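You operate a simulated robot arm through the tools that you are given. There is no shell and no other tool.

You are at the controls of a simulated robot arm. One attempt, no reset.

Task
Put things in order on the fitting table top. At the end: the pink valve stands on top of the white spacer; the yellow crayon stands on top of the teal pad; two of the test blocks from the fitting table top are on the tool bench; whatever was shut is shut again. Leave all else as you found it, and nothing knocked over.

The check looks at the end state, three seconds after you hand in, the way a careful person would. Anything else that was tipped, shoved, dropped, spilled or broken makes it a failure.

Robot
A 7-joint arm with a two-finger parallel gripper, fixed in place. Base frame: the origin is at the foot of the arm, x ahead of it, y to its left, z up; the work surface is at about z = 0.84. Readings come in m, degrees, newtons and seconds.
With the tool pointing down near the work surface it reaches from about 0.24 to 0.68 m from the base axis. Its first joint turns from -66.0 to 66.0 degrees. Payload 2.4 kg.
Tool frame: the origin (TCP) lies between the finger pads and is the grasp point; the fingertips stand 0.03 m ahead of it; z points along the fingers, y is the line along which they close. Largest opening 0.094 m; finger width 0.028, thickness 0.01; the body of the gripper, 0.05 by 0.096 m, starts 0.055 m behind the TCP.
Orientation is told as [roll, pitch, yaw] about the base's x, y, z axes, in that order, counted from this pose: with the fingers straight down and closing along the base's y, the tool's x points along the base's -x, its y along +y and its z along -z.

Tools
- The arm moves only by the tool send_rows. Its argument "commands" is a list of rows, each an object of numbers (a shift or turn left out is 0, a gripper value left out holds the last): "dx", "dy", "dz": the shift along the tool's x, y, z in m; "ax", "ay", "az": the turn, a rotation vector about the tool's x, y, z in degrees. In form: [{"dx": .., "dy": .., "dz": .., "ax": .., "ay": .., "az": ..}, ...]. A call has 1 to 20 rows; each row shifts and turns the commanded pose from where the row before left it, along the tool's axes as they then stand. "hand" is the closure, from 0 (fully open) to 1 (shut), set as the call begins (left out, the last holds). A row lasts 0.2 s, in which the tool goes at most 0.05 m and 8.6 degrees; a call with a longer step from one row to the next is refused whole, and so is a gripper value outside its range. A pose out of reach is approached as far as the arm can. The call stops where the force on the tool passes 40 N (or 10 N more than at its start, if that is more) or the arm is blocked; 0.2 s more then pass. The fingers move at their own pace (about 0.153 m/s each) and stop on an object; they squeeze with about 39 N. The grip force told is the motor's: it shows also when the fingers shut on nothing. Time passes only in rows, and 0.2 s behind the last, so rows that do not move let the fingers close. The reply holds the time, the measured pose of the TCP, the force on the tool along the base axes, the opening and the grip force, in the units named above and with some noise, with the torque about the TCP (base axes, N m) and any sound that the robot's microphone picked up.
- Cameras (640 x 400 px; columns grow to the right, rows downward): "scene" is fixed at [0.0286, 0.4749, 1.4298]; the picture's right is [-0.79, -0.61, 0.00], its down [-0.42, 0.55, -0.72] and it looks along [0.44, -0.57, -0.69] (base axes); focal length 299 px, centre (320, 200). "wrist" rides on the gripper at [0.076, 0.014, -0.103] in the tool frame; the picture's right is [-0.18, 0.98, 0.00], its down [-0.75, -0.14, -0.64] and it looks along [-0.63, -0.12, 0.77] (tool axes); focal length 243 px, centre (320, 200).
- capture(camera): a new picture of that camera. It takes no simulated time.
- pixel_to_xyz(camera, pixels): for up to 12 pixels [column, row] of the newest picture of that camera ("zoom" is the newest enlarged one), the place [x, y, z] in the base frame of the surface seen there, good to about 0.002 m. It takes no simulated time.
- close_up(camera, box): a new picture of the part [left, top, right, bottom] of that camera's present view, enlarged. It takes no simulated time.
- sign_off(): hands the job in; it is judged then, once.

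Open the gripper and draw the arm clear of the work before you hand the job in, unless the task says otherwise.

The tools are called after "Emit:" by a JSON object that holds its "op" and its "data". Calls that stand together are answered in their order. send_rows: Moves the arm, as the interface text tells. Its arguments: {"type":"object","properties":{"commands":{"type":"array"},"hand":{"type":"number"}},"required":["commands"]} The other tools are called the same way: capture (camera) takes a picture; pixel_to_xyz (camera, pixels) gives the place of the surface under pixels of a picture; close_up (camera, box) takes an enlarged picture of a part of a camera's view; sign_off () hands the job in.

At the start:

```text
time_s: 0.0
tool_pos: [0.3725, -0.2257, 1.1074]
orientation: [0.0, 0.0, 0.0]
wrist_force: [0.6, -0.4, -0.6]
wrist_torque: [0.01, 0.01, 0.0]
grip_width: 0.0943
grasp_force: 0.0
```

scene: 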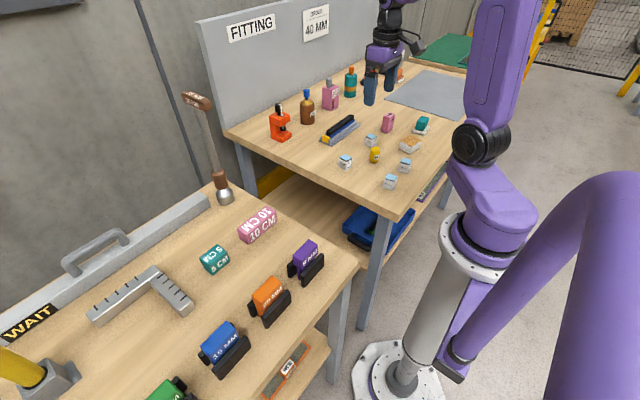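
wrist: 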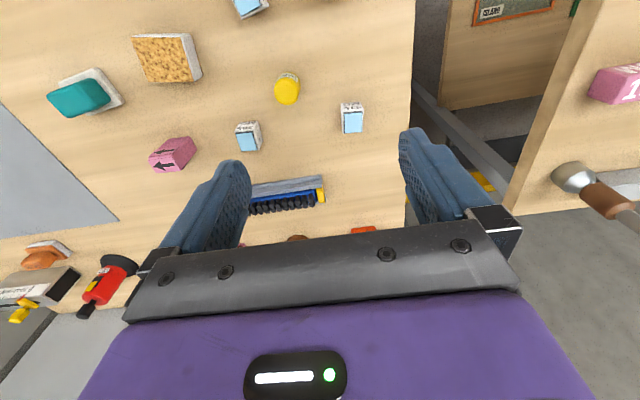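

The scene picture shows the fitting table at upper right with small items around pixels (340-430, 110-190). I'll take enlarged views to identify them.

Emit:
{"op": "close_up", "data": {"camera": "scene", "box": [310, 90, 470, 190]}}

Emit:
{"op": "close_up", "data": {"camera": "wrist", "box": [0, 0, 420, 262]}}

Emit:
{"op": "close_up", "data": {"camera": "scene", "box": [0, 170, 340, 400]}}

Emit:
{"op": "close_up", "data": {"camera": "scene", "box": [200, 0, 500, 188]}}

```text
4.00 times, centred on (390, 140) of scene
```

zoom: 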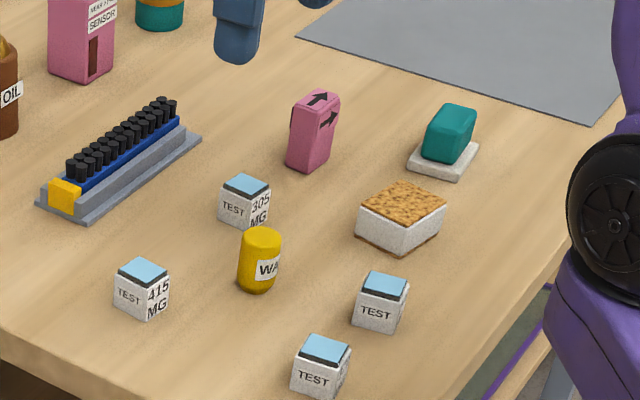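

```text
1.52 times, centred on (210, 131) of wrist
```

zoom: 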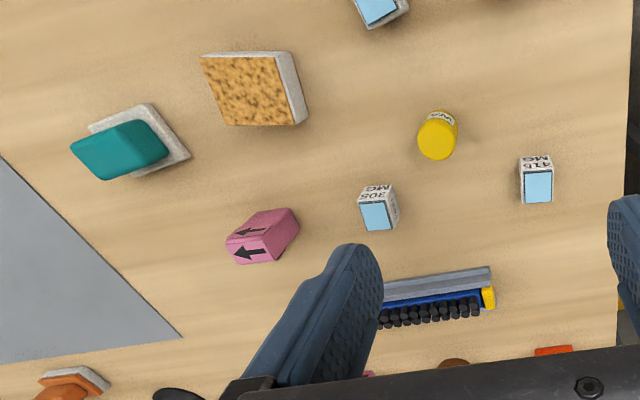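

```text
1.74 times, centred on (170, 285) of scene
```

zoom: 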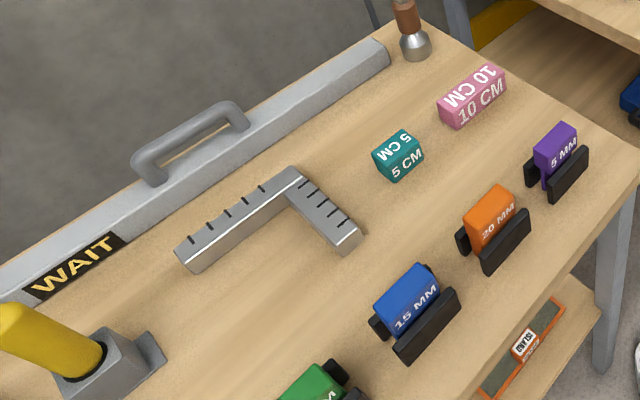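

```text
2.13 times, centred on (350, 94) of scene
```

zoom: 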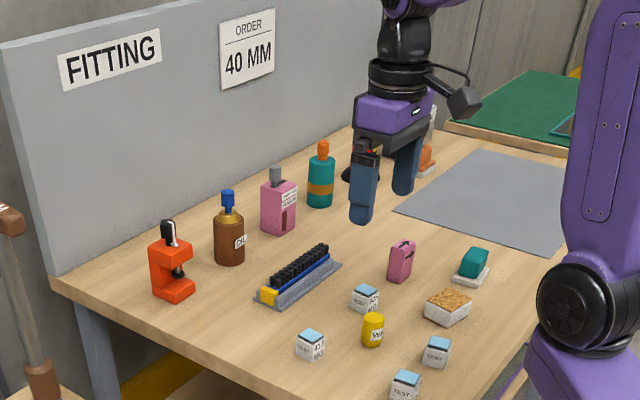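

The close-ups show four TEST blocks, a pink valve with arrows, a yellow wax crayon, a teal item on a white plate, and a white slab with a cork top. I'll measure positions of these and of the benches.

Emit:
{"op": "capture", "data": {"camera": "scene"}}

Emit:
{"op": "pixel_to_xyz", "data": {"camera": "scene", "pixels": [[346, 158], [371, 137], [405, 161], [390, 178], [375, 150], [410, 141], [388, 116], [422, 122], [420, 131], [430, 90], [340, 130], [455, 45]]}}

Emit:
{"op": "pixel_to_xyz", "data": {"camera": "scene", "pixels": [[140, 280], [215, 255], [260, 220], [305, 250], [268, 290], [222, 335], [95, 240], [100, 270], [280, 370], [225, 195], [375, 225], [30, 320]]}}

```text
taken
```

scene: 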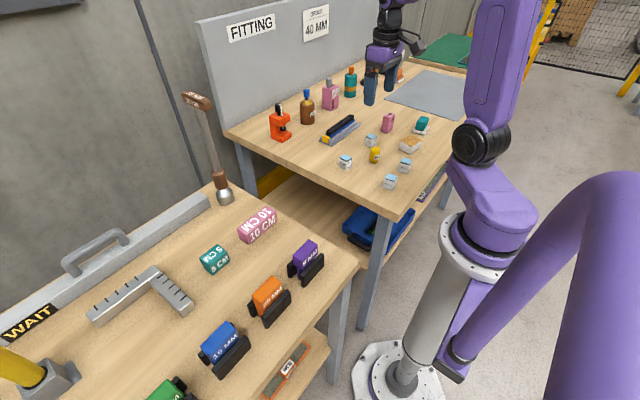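

```text
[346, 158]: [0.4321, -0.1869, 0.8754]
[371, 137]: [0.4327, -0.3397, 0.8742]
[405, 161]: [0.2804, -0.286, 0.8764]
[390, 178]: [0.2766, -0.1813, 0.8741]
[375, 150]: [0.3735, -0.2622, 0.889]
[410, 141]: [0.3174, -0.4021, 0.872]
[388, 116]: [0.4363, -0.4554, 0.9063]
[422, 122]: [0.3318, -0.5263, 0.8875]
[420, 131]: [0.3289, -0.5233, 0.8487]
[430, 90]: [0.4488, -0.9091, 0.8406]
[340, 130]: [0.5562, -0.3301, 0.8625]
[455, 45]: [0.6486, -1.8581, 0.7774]
```

```text
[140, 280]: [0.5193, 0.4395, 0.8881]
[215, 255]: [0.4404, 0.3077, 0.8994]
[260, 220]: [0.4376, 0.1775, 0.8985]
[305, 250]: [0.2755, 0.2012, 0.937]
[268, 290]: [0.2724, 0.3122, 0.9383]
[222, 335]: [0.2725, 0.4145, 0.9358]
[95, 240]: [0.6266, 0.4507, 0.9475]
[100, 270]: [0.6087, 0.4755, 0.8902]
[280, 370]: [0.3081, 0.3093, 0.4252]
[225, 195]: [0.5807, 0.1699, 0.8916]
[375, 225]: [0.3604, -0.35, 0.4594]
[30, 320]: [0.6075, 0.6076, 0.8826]
```

The near table (y > 0.13) is the only other bench within reach; I want a closer view of the teal item at (0.33,-0.525) and the cork/white slab at (0.317,-0.402). I'll turn the tool toward that side and move at height so that the wrist camera sees them.

Emit:
{"op": "send_rows", "data": {"commands": [{"az": 8.14}, {"az": 8.14}, {"az": 8.14}, {"az": 8.14}, {"az": 8.14}, {"az": 8.14}, {"az": 8.16}, {"dx": -0.0046, "dy": -0.0486}, {"dx": -0.0046, "dy": -0.0486}, {"dx": -0.0045, "dy": -0.0485}, {"dx": -0.0045, "dy": -0.0485}, {}], "hand": 0}}

Emit:
{"op": "capture", "data": {"camera": "wrist"}}

Emit:
{"op": "capture", "data": {"camera": "scene"}}

```text
time_s: 2.6
tool_pos: [0.2169, -0.3479, 1.1092]
orientation: [0.0, 0.0, -57.0]
wrist_force: [0.3, -0.2, 0.1]
wrist_torque: [0.04, -0.01, 0.02]
grip_width: 0.0941
grasp_force: 0.1
```

```text
taken
```

wrist: 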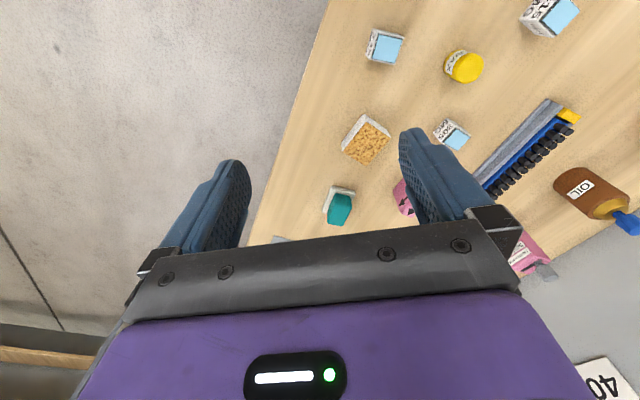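

```text
taken
```

scene: 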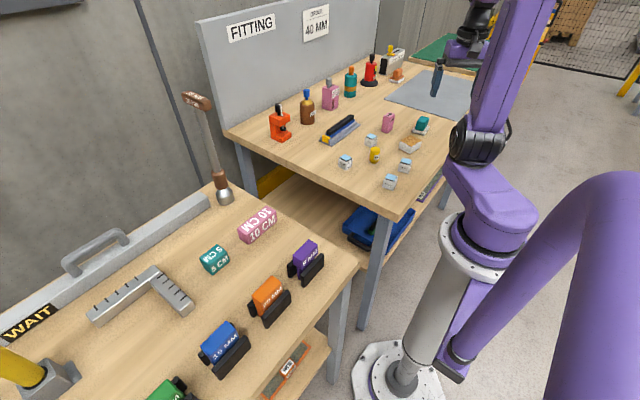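

The wrist view now shows the teal item at (338,205) and the cork-topped slab at (365,140). I'll enlarge these and the scene's back region.

Emit:
{"op": "close_up", "data": {"camera": "wrist", "box": [290, 100, 420, 240]}}

Emit:
{"op": "close_up", "data": {"camera": "scene", "box": [370, 100, 450, 160]}}

Emit:
{"op": "close_up", "data": {"camera": "scene", "box": [340, 40, 480, 110]}}

Emit:
{"op": "close_up", "data": {"camera": "scene", "box": [330, 180, 470, 270]}}

```text
2.86 times, centred on (355, 170) of wrist
```

zoom: 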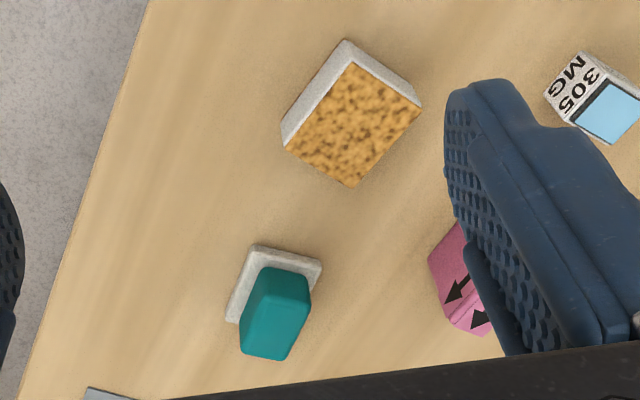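

```text
6.67 times, centred on (410, 130) of scene
```

zoom: 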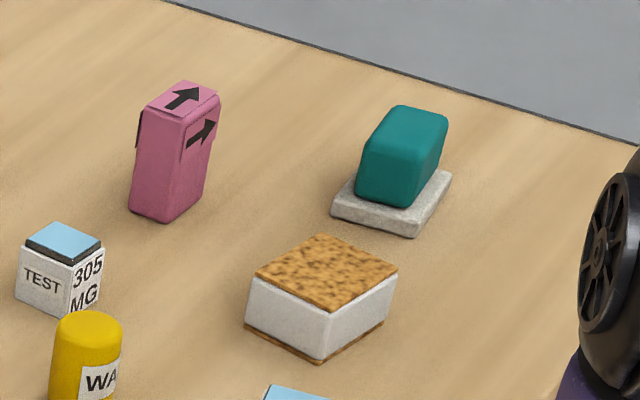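

```text
4.57 times, centred on (410, 75) of scene
```

zoom: 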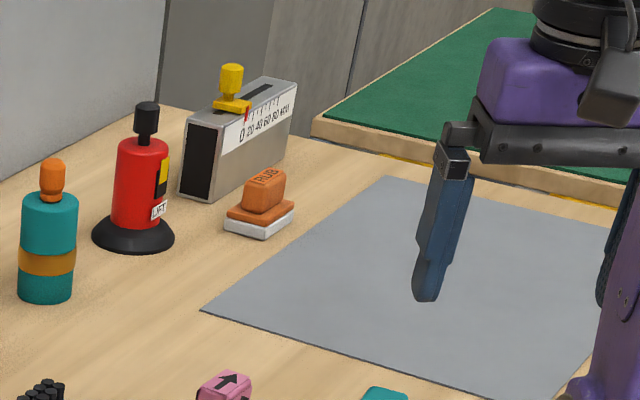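

```text
4.44 times, centred on (400, 225) of scene
```

zoom: 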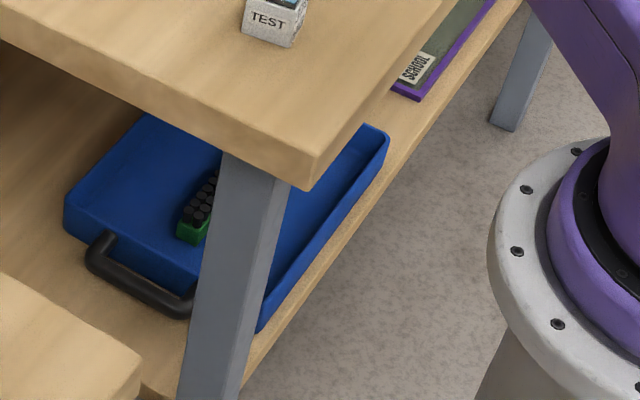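

The cork-faced slab has a white body (the white spacer), and the teal body on a felt base is the teal pad. I'll move the tool outward at height so these items rise in the wrist picture, clear of the fingers.

Emit:
{"op": "send_rows", "data": {"commands": [{"dx": -0.04}, {"dx": -0.04}, {"dx": -0.04, "dy": 0.03}, {"dy": 0.03}, {}]}}

Emit:
{"op": "capture", "data": {"camera": "wrist"}}

Emit:
{"op": "close_up", "data": {"camera": "wrist", "box": [200, 0, 460, 170]}}

```text
time_s: 3.8
tool_pos: [0.338, -0.414, 1.1084]
orientation: [0.0, 0.0, -57.0]
wrist_force: [-1.1, 0.7, -0.3]
wrist_torque: [0.01, 0.0, 0.01]
grip_width: 0.0942
grasp_force: 0.0
```

```text
taken
```

wrist: 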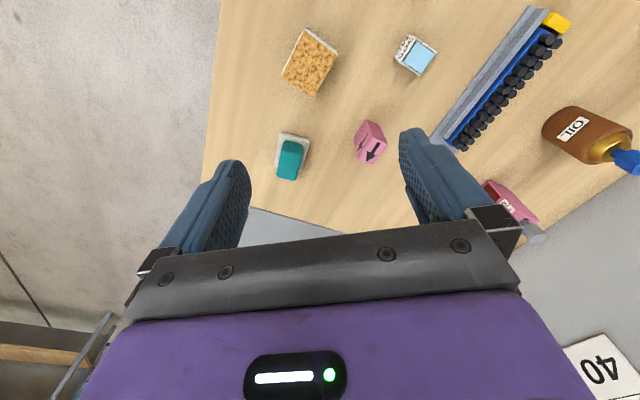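

```text
2.35 times, centred on (330, 85) of wrist
```

zoom: 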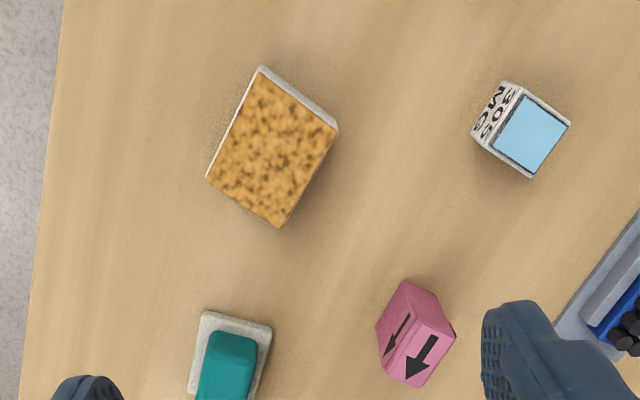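

This zoom shows the spacer top outline (207–337, 67–228), valve (375–455, 280–387) and teal pad (190–272, 310–400). I'll measure their corners.

Emit:
{"op": "pixel_to_xyz", "data": {"camera": "zoom", "pixels": [[264, 78], [333, 131], [281, 221], [211, 178], [272, 150], [262, 70], [407, 287], [380, 325], [398, 335], [425, 355], [451, 335], [412, 380]]}}

Emit:
{"op": "pixel_to_xyz", "data": {"camera": "zoom", "pixels": [[212, 336], [252, 340], [205, 388], [245, 390], [228, 365], [207, 316], [268, 330], [198, 385], [262, 375], [425, 310], [440, 318], [530, 135]]}}

```text
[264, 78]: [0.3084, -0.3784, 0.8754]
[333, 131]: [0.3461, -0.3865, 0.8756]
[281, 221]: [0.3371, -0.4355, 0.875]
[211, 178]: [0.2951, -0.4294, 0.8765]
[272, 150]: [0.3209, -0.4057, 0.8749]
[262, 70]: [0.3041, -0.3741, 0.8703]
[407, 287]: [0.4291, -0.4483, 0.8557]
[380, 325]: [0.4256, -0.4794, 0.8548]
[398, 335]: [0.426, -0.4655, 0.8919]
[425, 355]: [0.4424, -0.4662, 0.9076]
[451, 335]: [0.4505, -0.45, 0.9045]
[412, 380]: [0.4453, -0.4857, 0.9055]
```

```text
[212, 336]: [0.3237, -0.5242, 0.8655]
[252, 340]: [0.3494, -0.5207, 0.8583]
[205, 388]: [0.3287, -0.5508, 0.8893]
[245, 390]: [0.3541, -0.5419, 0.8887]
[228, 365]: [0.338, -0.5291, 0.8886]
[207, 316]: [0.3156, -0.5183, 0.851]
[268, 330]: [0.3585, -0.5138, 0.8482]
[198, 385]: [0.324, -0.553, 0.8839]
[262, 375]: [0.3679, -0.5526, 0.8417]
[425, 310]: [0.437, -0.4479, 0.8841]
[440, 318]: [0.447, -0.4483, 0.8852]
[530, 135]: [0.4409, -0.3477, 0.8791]
```

Spacer top is centred near (0.321,-0.407,0.8755). I'll move a bit forward and lower to see the valve in better detail.

Emit:
{"op": "send_rows", "data": {"commands": [{"dx": -0.04, "dz": 0.02}, {"dx": -0.02, "dz": 0.03, "dy": 0.02}, {}, {}]}}

Emit:
{"op": "capture", "data": {"camera": "wrist"}}

Emit:
{"op": "close_up", "data": {"camera": "wrist", "box": [250, 60, 410, 160]}}

```text
time_s: 4.8
tool_pos: [0.3871, -0.4549, 1.057]
orientation: [0.0, 0.0, -57.0]
wrist_force: [-0.4, -1.3, 1.2]
wrist_torque: [0.01, 0.0, -0.03]
grip_width: 0.0942
grasp_force: 0.0
```

```text
taken
```

wrist: 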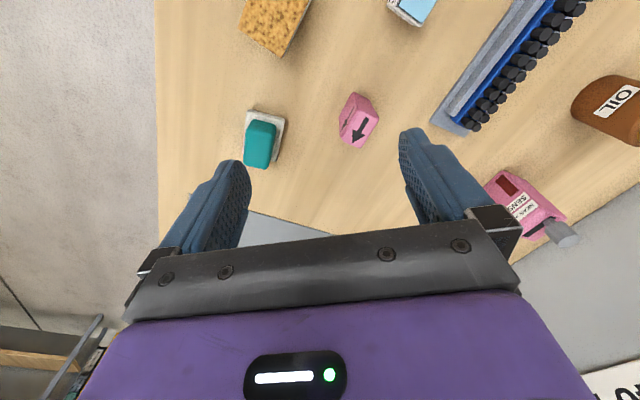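

```text
4.00 times, centred on (330, 110) of wrist
```

zoom: 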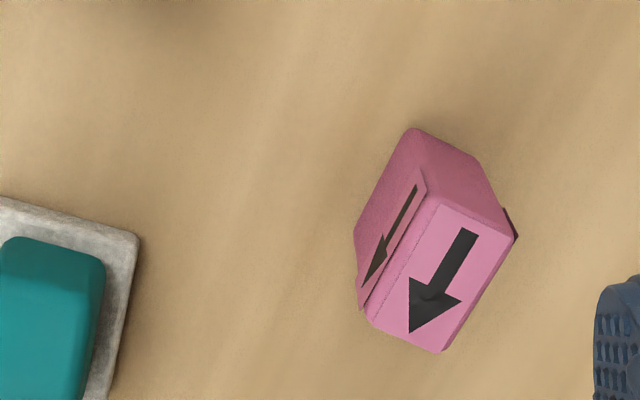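

The valve's top face (bright, with arrow) has corners near (432,203), (513,236), (440,350), (370,315) in the zoom. I'll measure these and the teal pad edges.

Emit:
{"op": "pixel_to_xyz", "data": {"camera": "zoom", "pixels": [[436, 208], [506, 236], [440, 346], [374, 314], [440, 275], [412, 135], [475, 162], [358, 240], [385, 225], [450, 165], [514, 225], [362, 300]]}}

Emit:
{"op": "pixel_to_xyz", "data": {"camera": "wrist", "pixels": [[252, 122], [272, 125], [246, 162], [268, 165], [260, 143], [250, 112], [284, 119], [278, 160], [244, 130], [283, 140]]}}

```text
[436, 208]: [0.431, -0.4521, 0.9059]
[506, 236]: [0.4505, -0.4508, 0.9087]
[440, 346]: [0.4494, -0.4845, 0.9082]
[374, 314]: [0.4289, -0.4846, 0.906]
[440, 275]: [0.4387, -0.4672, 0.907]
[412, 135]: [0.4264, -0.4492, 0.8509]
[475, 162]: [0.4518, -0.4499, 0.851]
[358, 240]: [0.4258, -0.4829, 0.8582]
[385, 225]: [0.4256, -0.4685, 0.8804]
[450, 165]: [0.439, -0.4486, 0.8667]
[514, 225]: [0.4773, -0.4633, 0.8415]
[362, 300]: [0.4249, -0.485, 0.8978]
```

```text
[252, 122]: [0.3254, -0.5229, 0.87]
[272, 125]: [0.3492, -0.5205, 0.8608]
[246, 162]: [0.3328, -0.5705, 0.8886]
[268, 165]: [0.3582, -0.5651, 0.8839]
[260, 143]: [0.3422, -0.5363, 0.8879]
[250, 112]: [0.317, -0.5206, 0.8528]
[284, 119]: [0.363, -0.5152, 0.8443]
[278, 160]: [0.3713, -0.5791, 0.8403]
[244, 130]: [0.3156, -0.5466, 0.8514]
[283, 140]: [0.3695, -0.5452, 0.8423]
```

The valve is axis-aligned: centre about (0.439,-0.468), 0.027 (x) × 0.037 (y), top 0.907. Now I turn back to yaw 0 and move over the crayon and test blocks to measure them.

Emit:
{"op": "send_rows", "data": {"commands": [{"dz": -0.03, "az": -8.14}, {"az": -8.14}, {"az": -8.14}, {"az": -8.14}, {"az": -8.14}, {"az": -8.14}, {"az": -8.16}, {"dx": -0.005, "dy": 0.0465}, {"dx": -0.005, "dy": 0.0465}, {"dx": -0.005, "dy": 0.0465}, {"dx": -0.005, "dy": 0.0465}, {}, {}]}}

Emit:
{"op": "capture", "data": {"camera": "wrist"}}

Emit:
{"op": "close_up", "data": {"camera": "wrist", "box": [180, 0, 440, 160]}}

```text
time_s: 7.6
tool_pos: [0.4039, -0.2643, 1.088]
orientation: [0.1, 0.0, 0.1]
wrist_force: [-0.3, -0.4, -0.3]
wrist_torque: [-0.01, 0.0, 0.01]
grip_width: 0.0938
grasp_force: 0.1
```

```text
taken
```

wrist: 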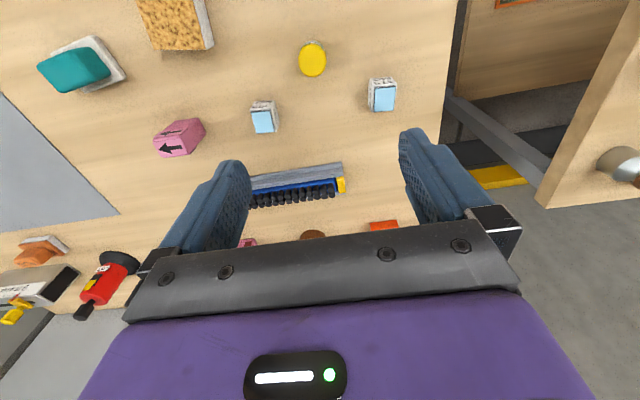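

```text
2.46 times, centred on (310, 80) of wrist
```

zoom: 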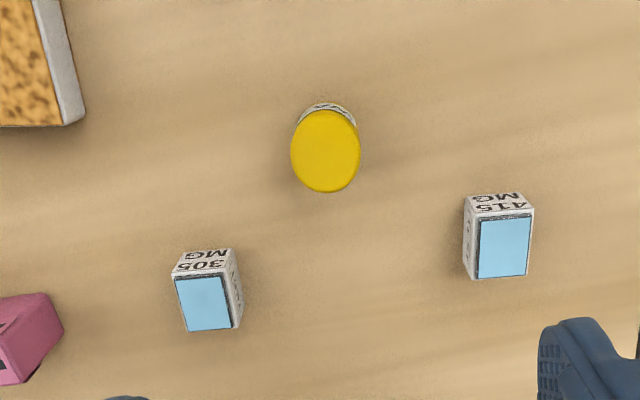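

The crayon's top is at zoom (325,150), the 305 block at (205,303), the 415 block at (504,247). I'll measure edges of each.

Emit:
{"op": "pixel_to_xyz", "data": {"camera": "zoom", "pixels": [[325, 152], [295, 152], [356, 152], [325, 116], [325, 188], [327, 106], [177, 280], [226, 278], [188, 326], [228, 324], [234, 252], [239, 310]]}}

Emit:
{"op": "pixel_to_xyz", "data": {"camera": "zoom", "pixels": [[483, 222], [528, 219], [480, 275], [525, 272], [504, 247], [467, 200], [518, 196], [467, 250], [10, 100], [65, 110]]}}

Emit:
{"op": "close_up", "data": {"camera": "scene", "box": [330, 130, 420, 195]}}

```text
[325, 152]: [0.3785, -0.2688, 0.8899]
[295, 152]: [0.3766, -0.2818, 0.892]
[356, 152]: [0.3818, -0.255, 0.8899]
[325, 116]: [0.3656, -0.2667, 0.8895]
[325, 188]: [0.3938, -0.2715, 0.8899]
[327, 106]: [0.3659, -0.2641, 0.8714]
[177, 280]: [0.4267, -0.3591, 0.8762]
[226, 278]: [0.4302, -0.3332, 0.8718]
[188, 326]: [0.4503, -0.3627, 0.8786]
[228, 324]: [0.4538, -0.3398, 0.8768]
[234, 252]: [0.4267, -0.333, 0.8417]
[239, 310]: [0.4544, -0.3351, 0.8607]
```

```text
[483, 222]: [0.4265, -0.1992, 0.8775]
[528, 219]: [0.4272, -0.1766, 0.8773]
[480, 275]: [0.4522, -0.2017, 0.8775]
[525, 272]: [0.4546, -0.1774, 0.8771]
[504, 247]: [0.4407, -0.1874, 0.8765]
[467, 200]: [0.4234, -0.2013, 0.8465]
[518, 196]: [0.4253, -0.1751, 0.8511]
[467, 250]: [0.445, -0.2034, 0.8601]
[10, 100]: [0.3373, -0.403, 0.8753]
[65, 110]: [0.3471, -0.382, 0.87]
```

```text
6.15 times, centred on (375, 162) of scene
```

zoom: 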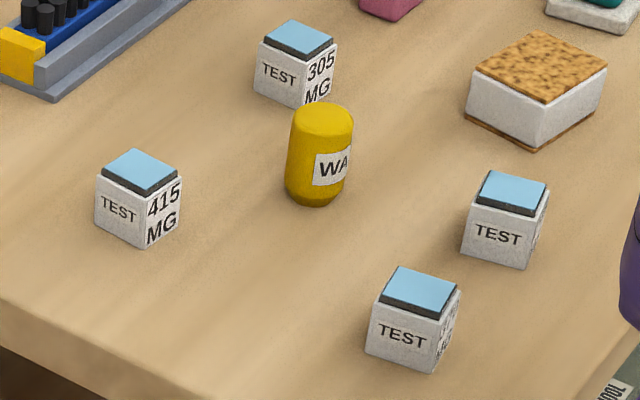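

Crayon: centre (0.380,-0.268), top 0.890, about 0.028 wide; test blocks are ~0.028 wide, top 0.877. Now I check the near bench's tall items and free areas from the scene camera.

Emit:
{"op": "close_up", "data": {"camera": "scene", "box": [170, 80, 370, 300]}}

Emit:
{"op": "pixel_to_xyz", "data": {"camera": "scene", "pixels": [[196, 100], [205, 130], [218, 175], [226, 195], [285, 225], [240, 275], [330, 262], [300, 285], [210, 210], [20, 372], [190, 240], [300, 215]]}}

Emit:
{"op": "close_up", "data": {"camera": "scene", "box": [0, 180, 220, 400]}}

```text
1.82 times, centred on (270, 190) of scene
```

zoom: 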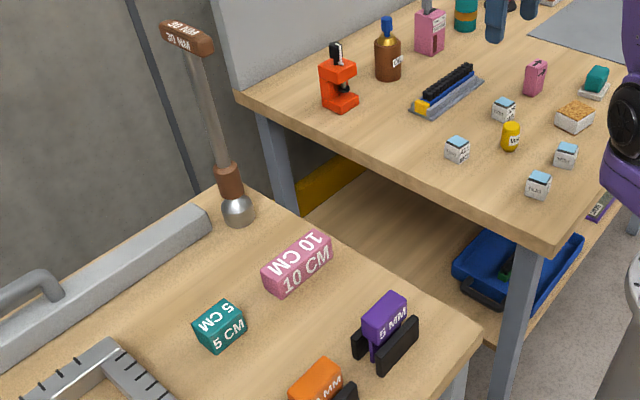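

```text
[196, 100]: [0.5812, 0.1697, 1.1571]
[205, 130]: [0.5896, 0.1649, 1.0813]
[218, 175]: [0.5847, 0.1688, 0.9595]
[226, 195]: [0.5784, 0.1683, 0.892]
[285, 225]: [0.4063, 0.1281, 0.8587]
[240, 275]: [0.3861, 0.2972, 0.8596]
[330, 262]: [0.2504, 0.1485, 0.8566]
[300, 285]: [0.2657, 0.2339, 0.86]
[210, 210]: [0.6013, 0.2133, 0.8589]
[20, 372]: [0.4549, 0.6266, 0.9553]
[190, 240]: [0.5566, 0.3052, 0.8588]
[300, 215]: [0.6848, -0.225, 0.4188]
```

```text
1.82 times, centred on (110, 290) of scene
```

zoom: 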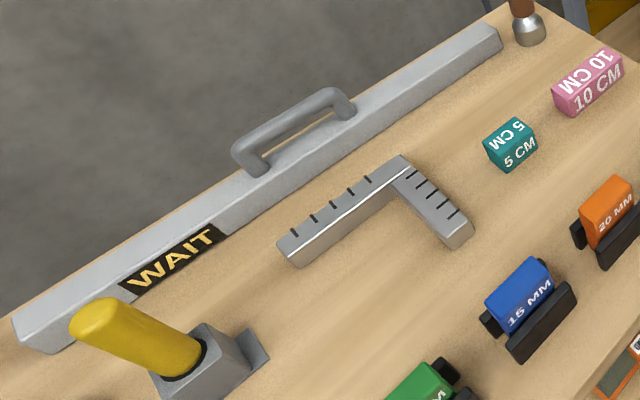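

The near bench surface is at z≈0.859, with a tall torque wrench at (0.58,0.17) to avoid; the free lane is at x≈0.36, y 0.15–0.35. I start with the 415 block at (0.440,-0.189): move above it and align.

Emit:
{"op": "send_rows", "data": {"commands": [{"dx": -0.018, "dy": 0.0377}, {"dx": -0.0181, "dy": 0.0377}, {"az": 4.0}, {"dz": 0.04}, {"dz": 0.04}, {"dz": 0.04}, {}], "hand": 0}}

Emit:
{"op": "capture", "data": {"camera": "wrist"}}

Emit:
{"op": "capture", "data": {"camera": "scene"}}

```text
time_s: 9.2
tool_pos: [0.4399, -0.1893, 0.9675]
orientation: [0.1, 0.0, -3.9]
wrist_force: [-0.6, 0.5, -0.6]
wrist_torque: [-0.02, -0.02, 0.0]
grip_width: 0.0943
grasp_force: 0.0
```

```text
taken
```

wrist: 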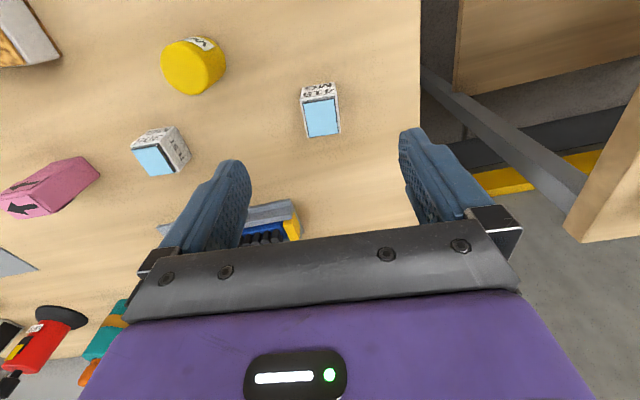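

```text
taken
```

scene: 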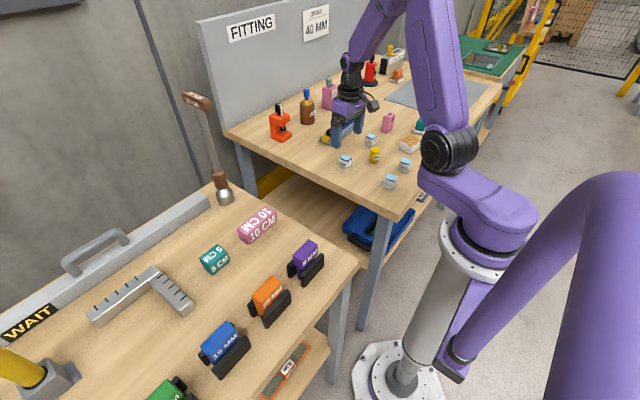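

The block's blue top is centred at (321,118) in the wrist view, matching the expected TCP axis line. I descend to z≈0.876 and close the fingers.

Emit:
{"op": "send_rows", "data": {"commands": [{"dz": 0.03}, {"dz": 0.03}, {"dz": 0.02}, {"dz": 0.011}, {}]}}

Emit:
{"op": "send_rows", "data": {"commands": [{}, {}, {}], "hand": 1}}

Emit:
{"op": "capture", "data": {"camera": "wrist"}}

```text
time_s: 10.4
tool_pos: [0.4411, -0.1933, 0.8762]
orientation: [0.0, 0.0, -4.0]
wrist_force: [-0.7, 0.0, -0.7]
wrist_torque: [0.0, -0.01, 0.03]
grip_width: 0.0938
grasp_force: 0.1
```

```text
time_s: 11.2
tool_pos: [0.4408, -0.1934, 0.8773]
orientation: [0.0, -0.1, -4.1]
wrist_force: [-0.3, 0.0, 10.8]
wrist_torque: [-0.02, 0.05, -0.01]
grip_width: 0.0298
grasp_force: 39.2
```

```text
taken
```

wrist: 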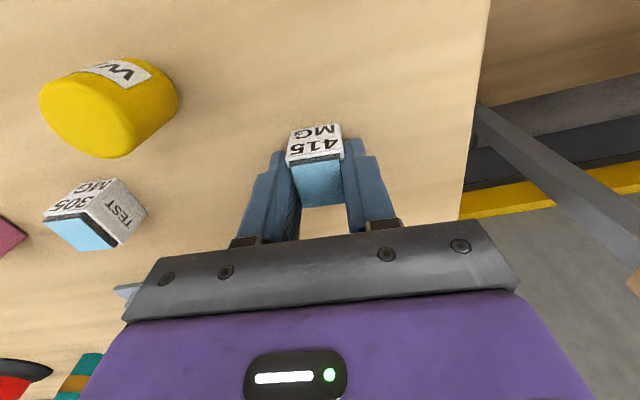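

The block is held (width 0.0298 m, 39 N). I lift straight up and check.

Emit:
{"op": "send_rows", "data": {"commands": [{"dz": -0.01}, {"dz": -0.03}, {"dz": -0.05}, {"dz": -0.05}, {"dz": -0.05}, {"dz": -0.03}, {}]}}

Emit:
{"op": "capture", "data": {"camera": "wrist"}}

Emit:
{"op": "capture", "data": {"camera": "scene"}}

```text
time_s: 12.8
tool_pos: [0.4389, -0.1912, 1.0977]
orientation: [0.0, 0.0, -4.1]
wrist_force: [-0.1, -0.2, 0.4]
wrist_torque: [0.04, -0.02, 0.02]
grip_width: 0.0
grasp_force: 32.5
```

```text
taken
```

wrist: 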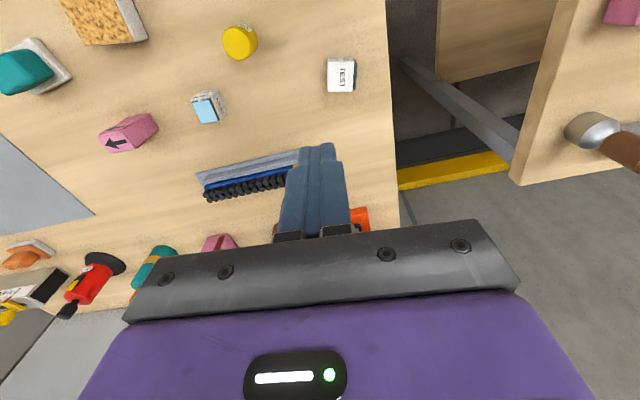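

```text
taken
```

scene: 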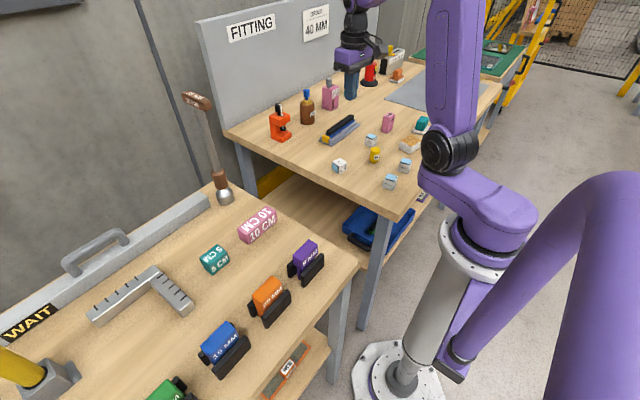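

The grip lost the block during the lift: it now lies with its TEST face up near wrist pixel (341,75). I'll look closely before recovering it.

Emit:
{"op": "close_up", "data": {"camera": "wrist", "box": [280, 20, 400, 120]}}

Emit:
{"op": "close_up", "data": {"camera": "scene", "box": [310, 135, 400, 195]}}

```text
4.00 times, centred on (340, 70) of wrist
```

zoom: 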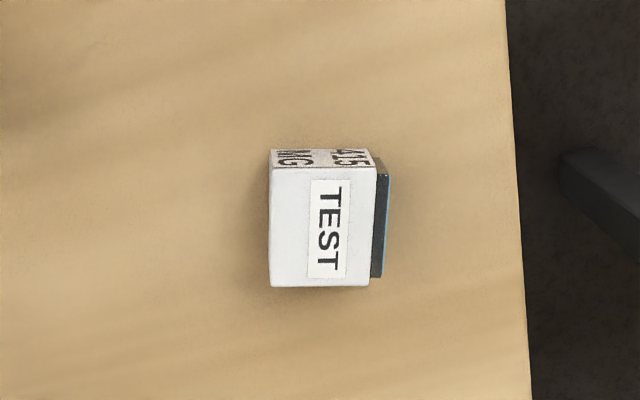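

```text
6.67 times, centred on (355, 165) of scene
```

zoom: 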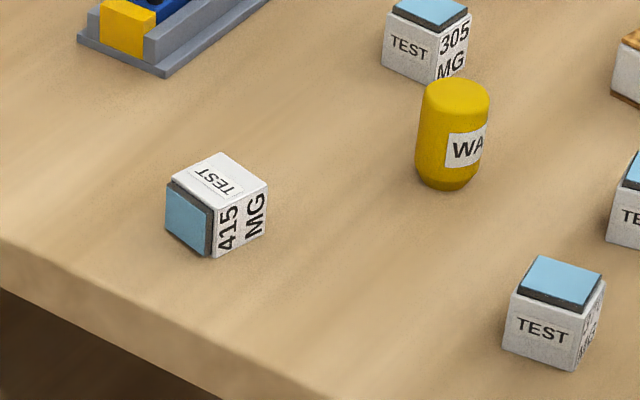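

The 415 block now lies on its side with the blue top facing +y; it must be righted. Before regripping I examine the finger shape and measure the block.

Emit:
{"op": "close_up", "data": {"camera": "scene", "box": [310, 20, 400, 110]}}

Emit:
{"op": "close_up", "data": {"camera": "wrist", "box": [260, 130, 400, 250]}}

Emit:
{"op": "close_up", "data": {"camera": "wrist", "box": [280, 20, 400, 120]}}

Emit:
{"op": "pixel_to_xyz", "data": {"camera": "zoom", "pixels": [[274, 172], [371, 170], [366, 282], [275, 283], [320, 230], [387, 175], [383, 275], [272, 153], [370, 152], [500, 200], [515, 350]]}}

```text
4.44 times, centred on (355, 65) of scene
```

zoom: 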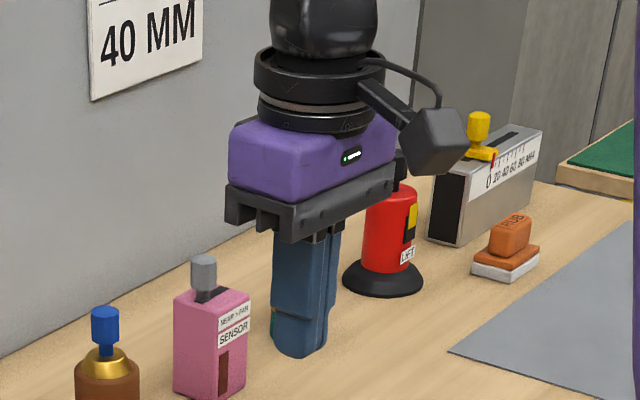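

```text
3.33 times, centred on (330, 190) of wrist
```

zoom: 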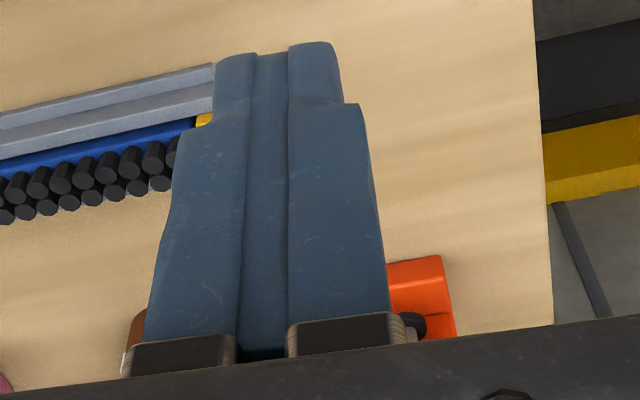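

```text
4.00 times, centred on (340, 70) of wrist
```

zoom: 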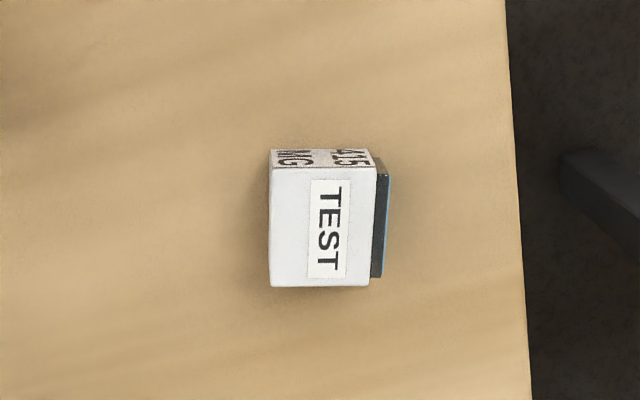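

```text
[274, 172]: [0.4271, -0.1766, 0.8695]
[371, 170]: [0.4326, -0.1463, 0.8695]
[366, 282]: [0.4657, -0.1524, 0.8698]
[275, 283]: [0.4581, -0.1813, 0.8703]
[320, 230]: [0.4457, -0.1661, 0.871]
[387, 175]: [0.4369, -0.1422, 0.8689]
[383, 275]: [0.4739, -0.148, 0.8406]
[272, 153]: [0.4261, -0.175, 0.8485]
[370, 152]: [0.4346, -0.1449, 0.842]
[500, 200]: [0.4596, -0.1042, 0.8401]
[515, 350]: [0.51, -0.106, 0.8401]
```

The body is 0.03 m square, centred near (0.446,-0.164), turned about -10°, chalk side toward +y. I turn the gripper to close along the block's x faces, 0.1 m above first.

Emit:
{"op": "send_rows", "data": {"commands": [{"az": 8.0}, {"az": 8.0}, {"az": 8.0}, {"az": 8.0}, {"az": 8.0}, {"az": 8.0}, {"az": 8.0}, {"az": 8.0}, {"az": 8.0}, {"az": 8.0}, {"az": 8.0}, {"az": 8.0}, {}], "hand": 0}}

Emit:
{"op": "pixel_to_xyz", "data": {"camera": "scene", "pixels": [[320, 235], [340, 250], [300, 222], [280, 208], [355, 265], [262, 196], [275, 222], [242, 240], [322, 262], [296, 280]]}}

```text
time_s: 15.6
tool_pos: [0.4395, -0.1926, 1.0961]
orientation: [0.0, 0.0, -100.1]
wrist_force: [0.9, 0.2, -0.8]
wrist_torque: [-0.02, 0.01, -0.02]
grip_width: 0.0939
grasp_force: 0.1
```

```text
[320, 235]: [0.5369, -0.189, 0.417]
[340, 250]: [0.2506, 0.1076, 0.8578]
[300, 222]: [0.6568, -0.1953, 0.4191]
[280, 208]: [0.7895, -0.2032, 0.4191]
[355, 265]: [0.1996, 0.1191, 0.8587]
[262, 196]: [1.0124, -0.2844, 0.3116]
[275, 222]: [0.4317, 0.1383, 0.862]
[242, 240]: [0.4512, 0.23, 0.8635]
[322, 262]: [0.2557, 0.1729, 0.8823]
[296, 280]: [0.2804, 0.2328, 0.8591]
```

The gripper is turned to -100°. I shift over the block and lower to about 0.97 to verify alignment.

Emit:
{"op": "send_rows", "data": {"commands": [{"dx": 0.0293, "dy": 0.0014}, {"dz": 0.04}, {"dz": 0.04}, {"dz": 0.04}, {}, {}]}}

Emit:
{"op": "capture", "data": {"camera": "wrist"}}

Emit:
{"op": "close_up", "data": {"camera": "scene", "box": [300, 90, 420, 190]}}

```text
time_s: 17.0
tool_pos: [0.448, -0.162, 0.9736]
orientation: [0.1, 0.0, -100.1]
wrist_force: [-1.2, -0.4, 0.4]
wrist_torque: [-0.02, 0.01, 0.0]
grip_width: 0.094
grasp_force: 0.1
```

```text
taken
```

wrist: 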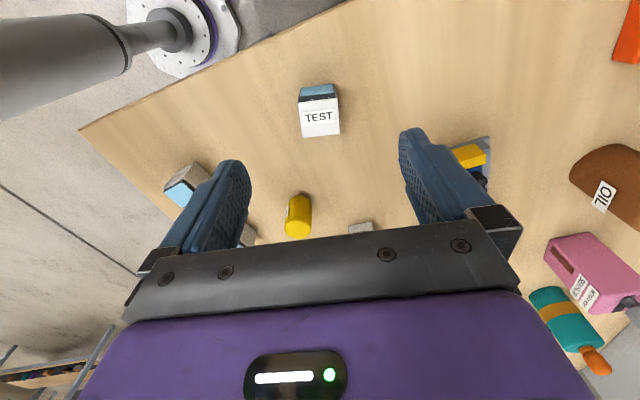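

```text
4.00 times, centred on (360, 140) of scene
```

zoom: 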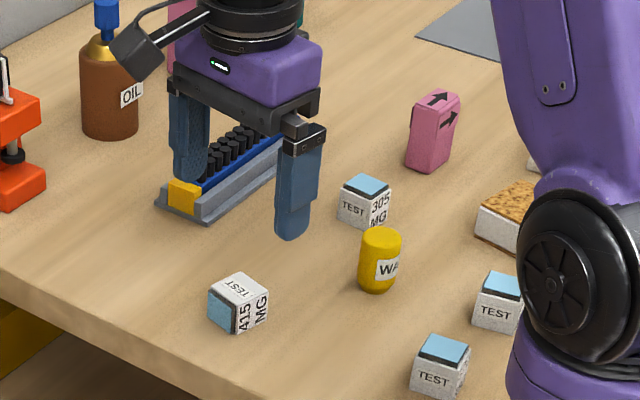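

The TEST face centre sits at about (321,117), where the TCP axis should cross. I check the exact spot numerically before descending.

Emit:
{"op": "pixel_to_xyz", "data": {"camera": "wrist", "pixels": [[302, 101], [338, 99], [339, 132], [304, 136], [321, 117]]}}

```text
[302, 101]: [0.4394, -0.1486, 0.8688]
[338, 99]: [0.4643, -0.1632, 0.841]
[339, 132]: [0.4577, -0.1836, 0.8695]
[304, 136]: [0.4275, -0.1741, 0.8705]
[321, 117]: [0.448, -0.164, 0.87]
```

Block centre is (0.447,-0.165), the tool is at (0.448,-0.162). I correct 2 mm, descend to z≈0.874 and close.

Emit:
{"op": "send_rows", "data": {"commands": [{"dx": -0.002, "dz": 0.03}, {"dz": 0.03}, {"dz": 0.025}, {"dz": 0.013}, {}]}}

Emit:
{"op": "send_rows", "data": {"commands": [{}, {}, {}, {}], "hand": 1}}

Emit:
{"op": "close_up", "data": {"camera": "scene", "box": [300, 90, 420, 190]}}

Emit:
{"op": "close_up", "data": {"camera": "wrist", "box": [240, 100, 400, 240]}}

```text
time_s: 18.2
tool_pos: [0.4461, -0.1668, 0.8779]
orientation: [0.1, -0.1, -100.0]
wrist_force: [0.0, 0.3, -0.8]
wrist_torque: [-0.01, -0.02, -0.01]
grip_width: 0.094
grasp_force: 0.0
```

```text
time_s: 19.2
tool_pos: [0.4466, -0.1653, 0.8786]
orientation: [0.1, 0.0, -100.0]
wrist_force: [-0.7, 0.1, 1.2]
wrist_torque: [-0.02, 0.04, -0.03]
grip_width: 0.0325
grasp_force: 38.8
```

```text
4.00 times, centred on (360, 140) of scene
```

zoom: 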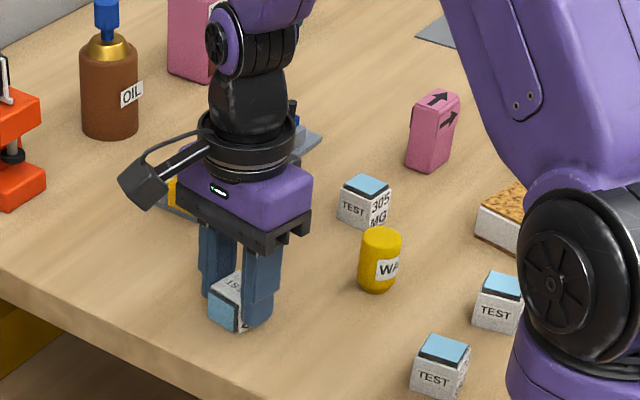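

```text
2.86 times, centred on (320, 170) of wrist
```

zoom: 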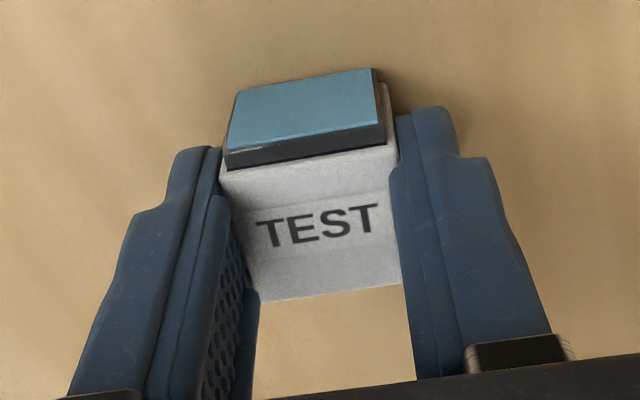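

The block is held at width 0.0325 m with little vertical force (1.2 N). I lift only 5 mm slowly, then check before going on.

Emit:
{"op": "send_rows", "data": {"commands": [{"dz": -0.002}, {"dz": -0.003}, {}, {}]}}

Emit:
{"op": "close_up", "data": {"camera": "wrist", "box": [240, 100, 400, 240]}}

Emit:
{"op": "close_up", "data": {"camera": "scene", "box": [320, 130, 390, 180]}}

```text
time_s: 20.2
tool_pos: [0.4456, -0.1662, 0.8825]
orientation: [0.1, 0.0, -100.0]
wrist_force: [-0.9, -0.5, -0.1]
wrist_torque: [-0.01, 0.01, 0.0]
grip_width: 0.0329
grasp_force: 39.1
```

```text
2.86 times, centred on (320, 170) of wrist
```

zoom: 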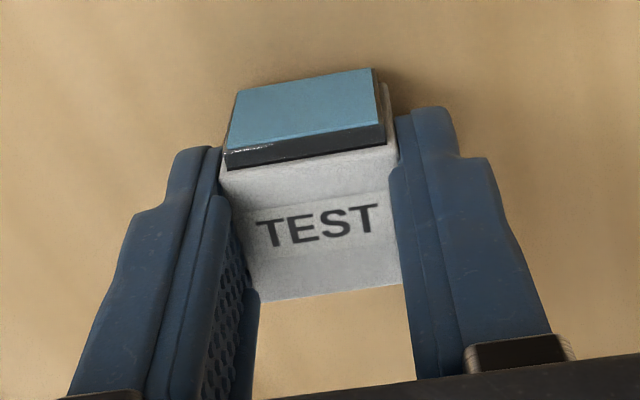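

```text
8.00 times, centred on (355, 155) of scene
```

zoom: 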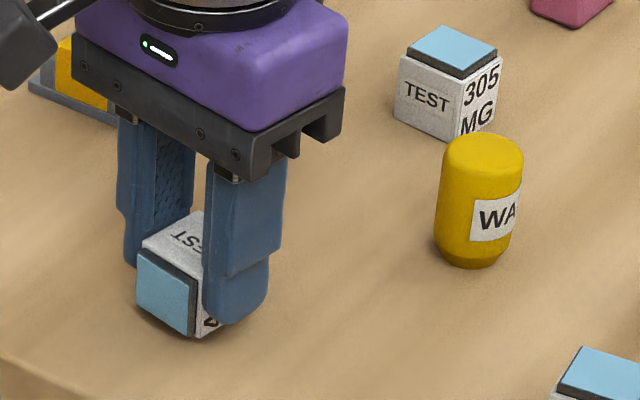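

The block came up with the fingers (same place in hand, width 0.0329). I continue lifting gently, about 0.015 m per row.

Emit:
{"op": "send_rows", "data": {"commands": [{"dz": -0.006}, {"dz": -0.01}, {"dz": -0.012}, {"dz": -0.012}, {"dz": -0.008}, {}]}}

Emit:
{"op": "close_up", "data": {"camera": "wrist", "box": [240, 100, 400, 240]}}

```text
time_s: 21.6
tool_pos: [0.4468, -0.1675, 0.9309]
orientation: [0.1, 0.0, -100.0]
wrist_force: [-0.1, 0.4, -1.2]
wrist_torque: [0.0, 0.04, 0.01]
grip_width: 0.0329
grasp_force: 39.4
```

```text
2.86 times, centred on (320, 170) of wrist
```

zoom: 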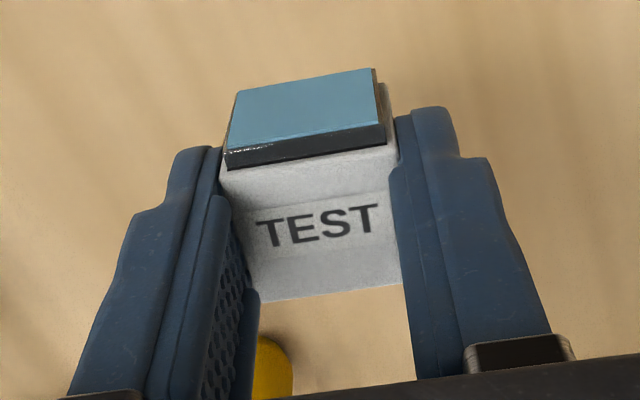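

The grip is firm at z 0.931. I lift to about 1.06, square up to -90°, and carry it over the gap between the tables at (0.36, 0.0).

Emit:
{"op": "send_rows", "data": {"commands": [{"dz": -0.02}, {"dz": -0.03}, {"dz": -0.03}, {"dz": -0.03}, {"dz": -0.02}, {"az": -5}, {"az": -5}, {"dx": 0.025, "dy": -0.014}, {"dx": 0.03, "dy": -0.015}, {"dx": 0.03, "dy": -0.015}, {"dx": 0.03, "dy": -0.015}, {"dx": 0.03, "dy": -0.015}, {"dx": 0.022, "dy": -0.013}, {}, {}]}}

Emit:
{"op": "capture", "data": {"camera": "wrist"}}

Emit:
{"op": "capture", "data": {"camera": "scene"}}

```text
time_s: 24.8
tool_pos: [0.3584, 0.0007, 1.0623]
orientation: [0.0, -0.1, -90.0]
wrist_force: [0.4, 0.6, -0.4]
wrist_torque: [0.0, -0.01, 0.02]
grip_width: 0.0326
grasp_force: 38.6
```

```text
taken
```

wrist: 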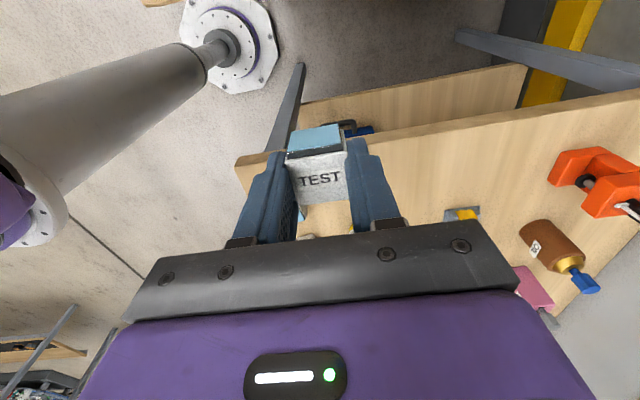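

```text
taken
```

scene: 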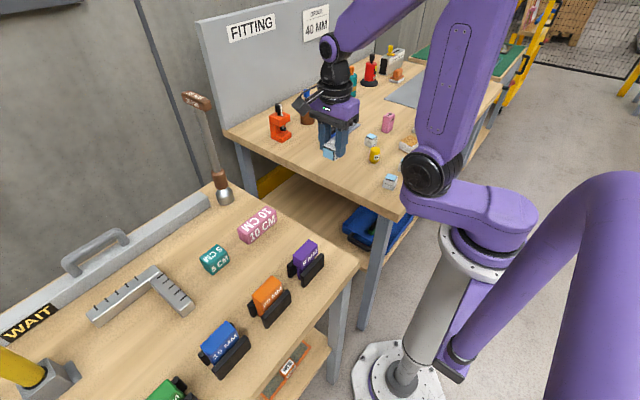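

The block is securely held over the gap. I begin tilting about the tool's y axis (gripper leaning back toward -y), first 40°, and check the pose tracks.

Emit:
{"op": "send_rows", "data": {"commands": [{"ay": 5}, {"ay": 7}, {"ay": 7}, {"ay": 7}, {"ay": 7}, {"ay": 7}, {}, {}]}}

Emit:
{"op": "capture", "data": {"camera": "scene"}}

Emit:
{"op": "capture", "data": {"camera": "wrist"}}

```text
time_s: 26.6
tool_pos: [0.3587, 0.0014, 1.062]
orientation: [0.0, 40.0, -90.0]
wrist_force: [-0.5, -0.4, -0.8]
wrist_torque: [-0.02, -0.01, 0.01]
grip_width: 0.0329
grasp_force: 39.0
```

```text
taken
```

scene: 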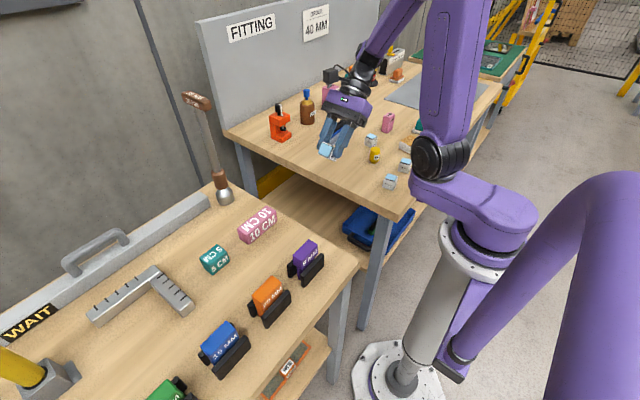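

```text
taken
```

wrist: 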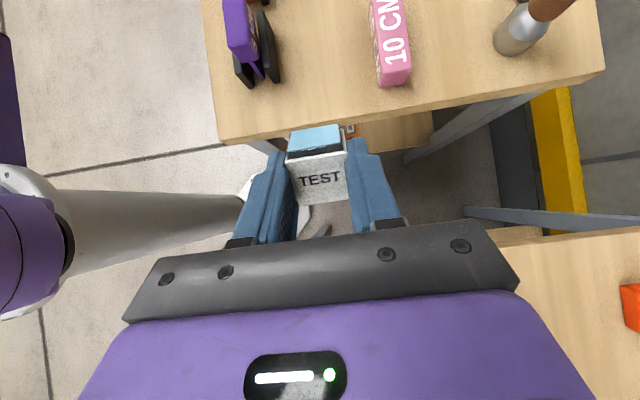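

Tilt tracks well at 40° and the block stays put. I continue tilting to 80°.

Emit:
{"op": "send_rows", "data": {"commands": [{"ay": 6}, {"ay": 7}, {"ay": 7}, {"ay": 7}, {"ay": 7}, {"ay": 6}, {}, {}]}}

Emit:
{"op": "capture", "data": {"camera": "scene"}}

Emit:
{"op": "capture", "data": {"camera": "wrist"}}

```text
time_s: 28.4
tool_pos: [0.3601, 0.0008, 1.0622]
orientation: [0.1, 80.1, -90.0]
wrist_force: [1.1, 0.7, 0.1]
wrist_torque: [0.0, 0.0, -0.02]
grip_width: 0.0329
grasp_force: 39.1
```

```text
taken
```

scene: 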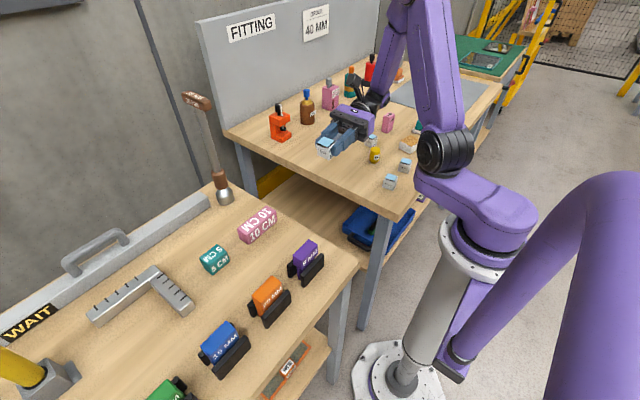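

```text
taken
```

wrist: 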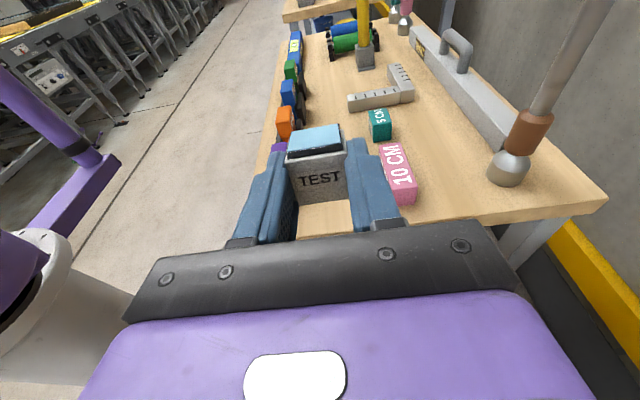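

The block is now nearly upright (tilt 80°). I measure the neighbours on the bench from this wrist view: pink 10 CM block near (390,180), purple block near (278,148), bench edge near (420,218).

Emit:
{"op": "pixel_to_xyz", "data": {"camera": "wrist", "pixels": [[388, 175], [390, 198], [413, 200], [385, 150], [402, 148], [280, 148], [335, 215], [430, 214], [540, 206], [378, 125], [386, 138], [285, 130]]}}

```text
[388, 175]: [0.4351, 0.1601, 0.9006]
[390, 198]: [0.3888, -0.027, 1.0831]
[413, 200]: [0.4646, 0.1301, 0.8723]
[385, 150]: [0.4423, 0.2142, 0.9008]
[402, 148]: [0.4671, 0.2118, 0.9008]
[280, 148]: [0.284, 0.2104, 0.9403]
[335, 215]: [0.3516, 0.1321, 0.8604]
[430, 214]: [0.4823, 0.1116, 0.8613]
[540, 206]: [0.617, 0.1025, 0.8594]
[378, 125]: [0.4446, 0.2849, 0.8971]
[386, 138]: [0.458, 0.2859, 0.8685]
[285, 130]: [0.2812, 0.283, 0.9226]
```

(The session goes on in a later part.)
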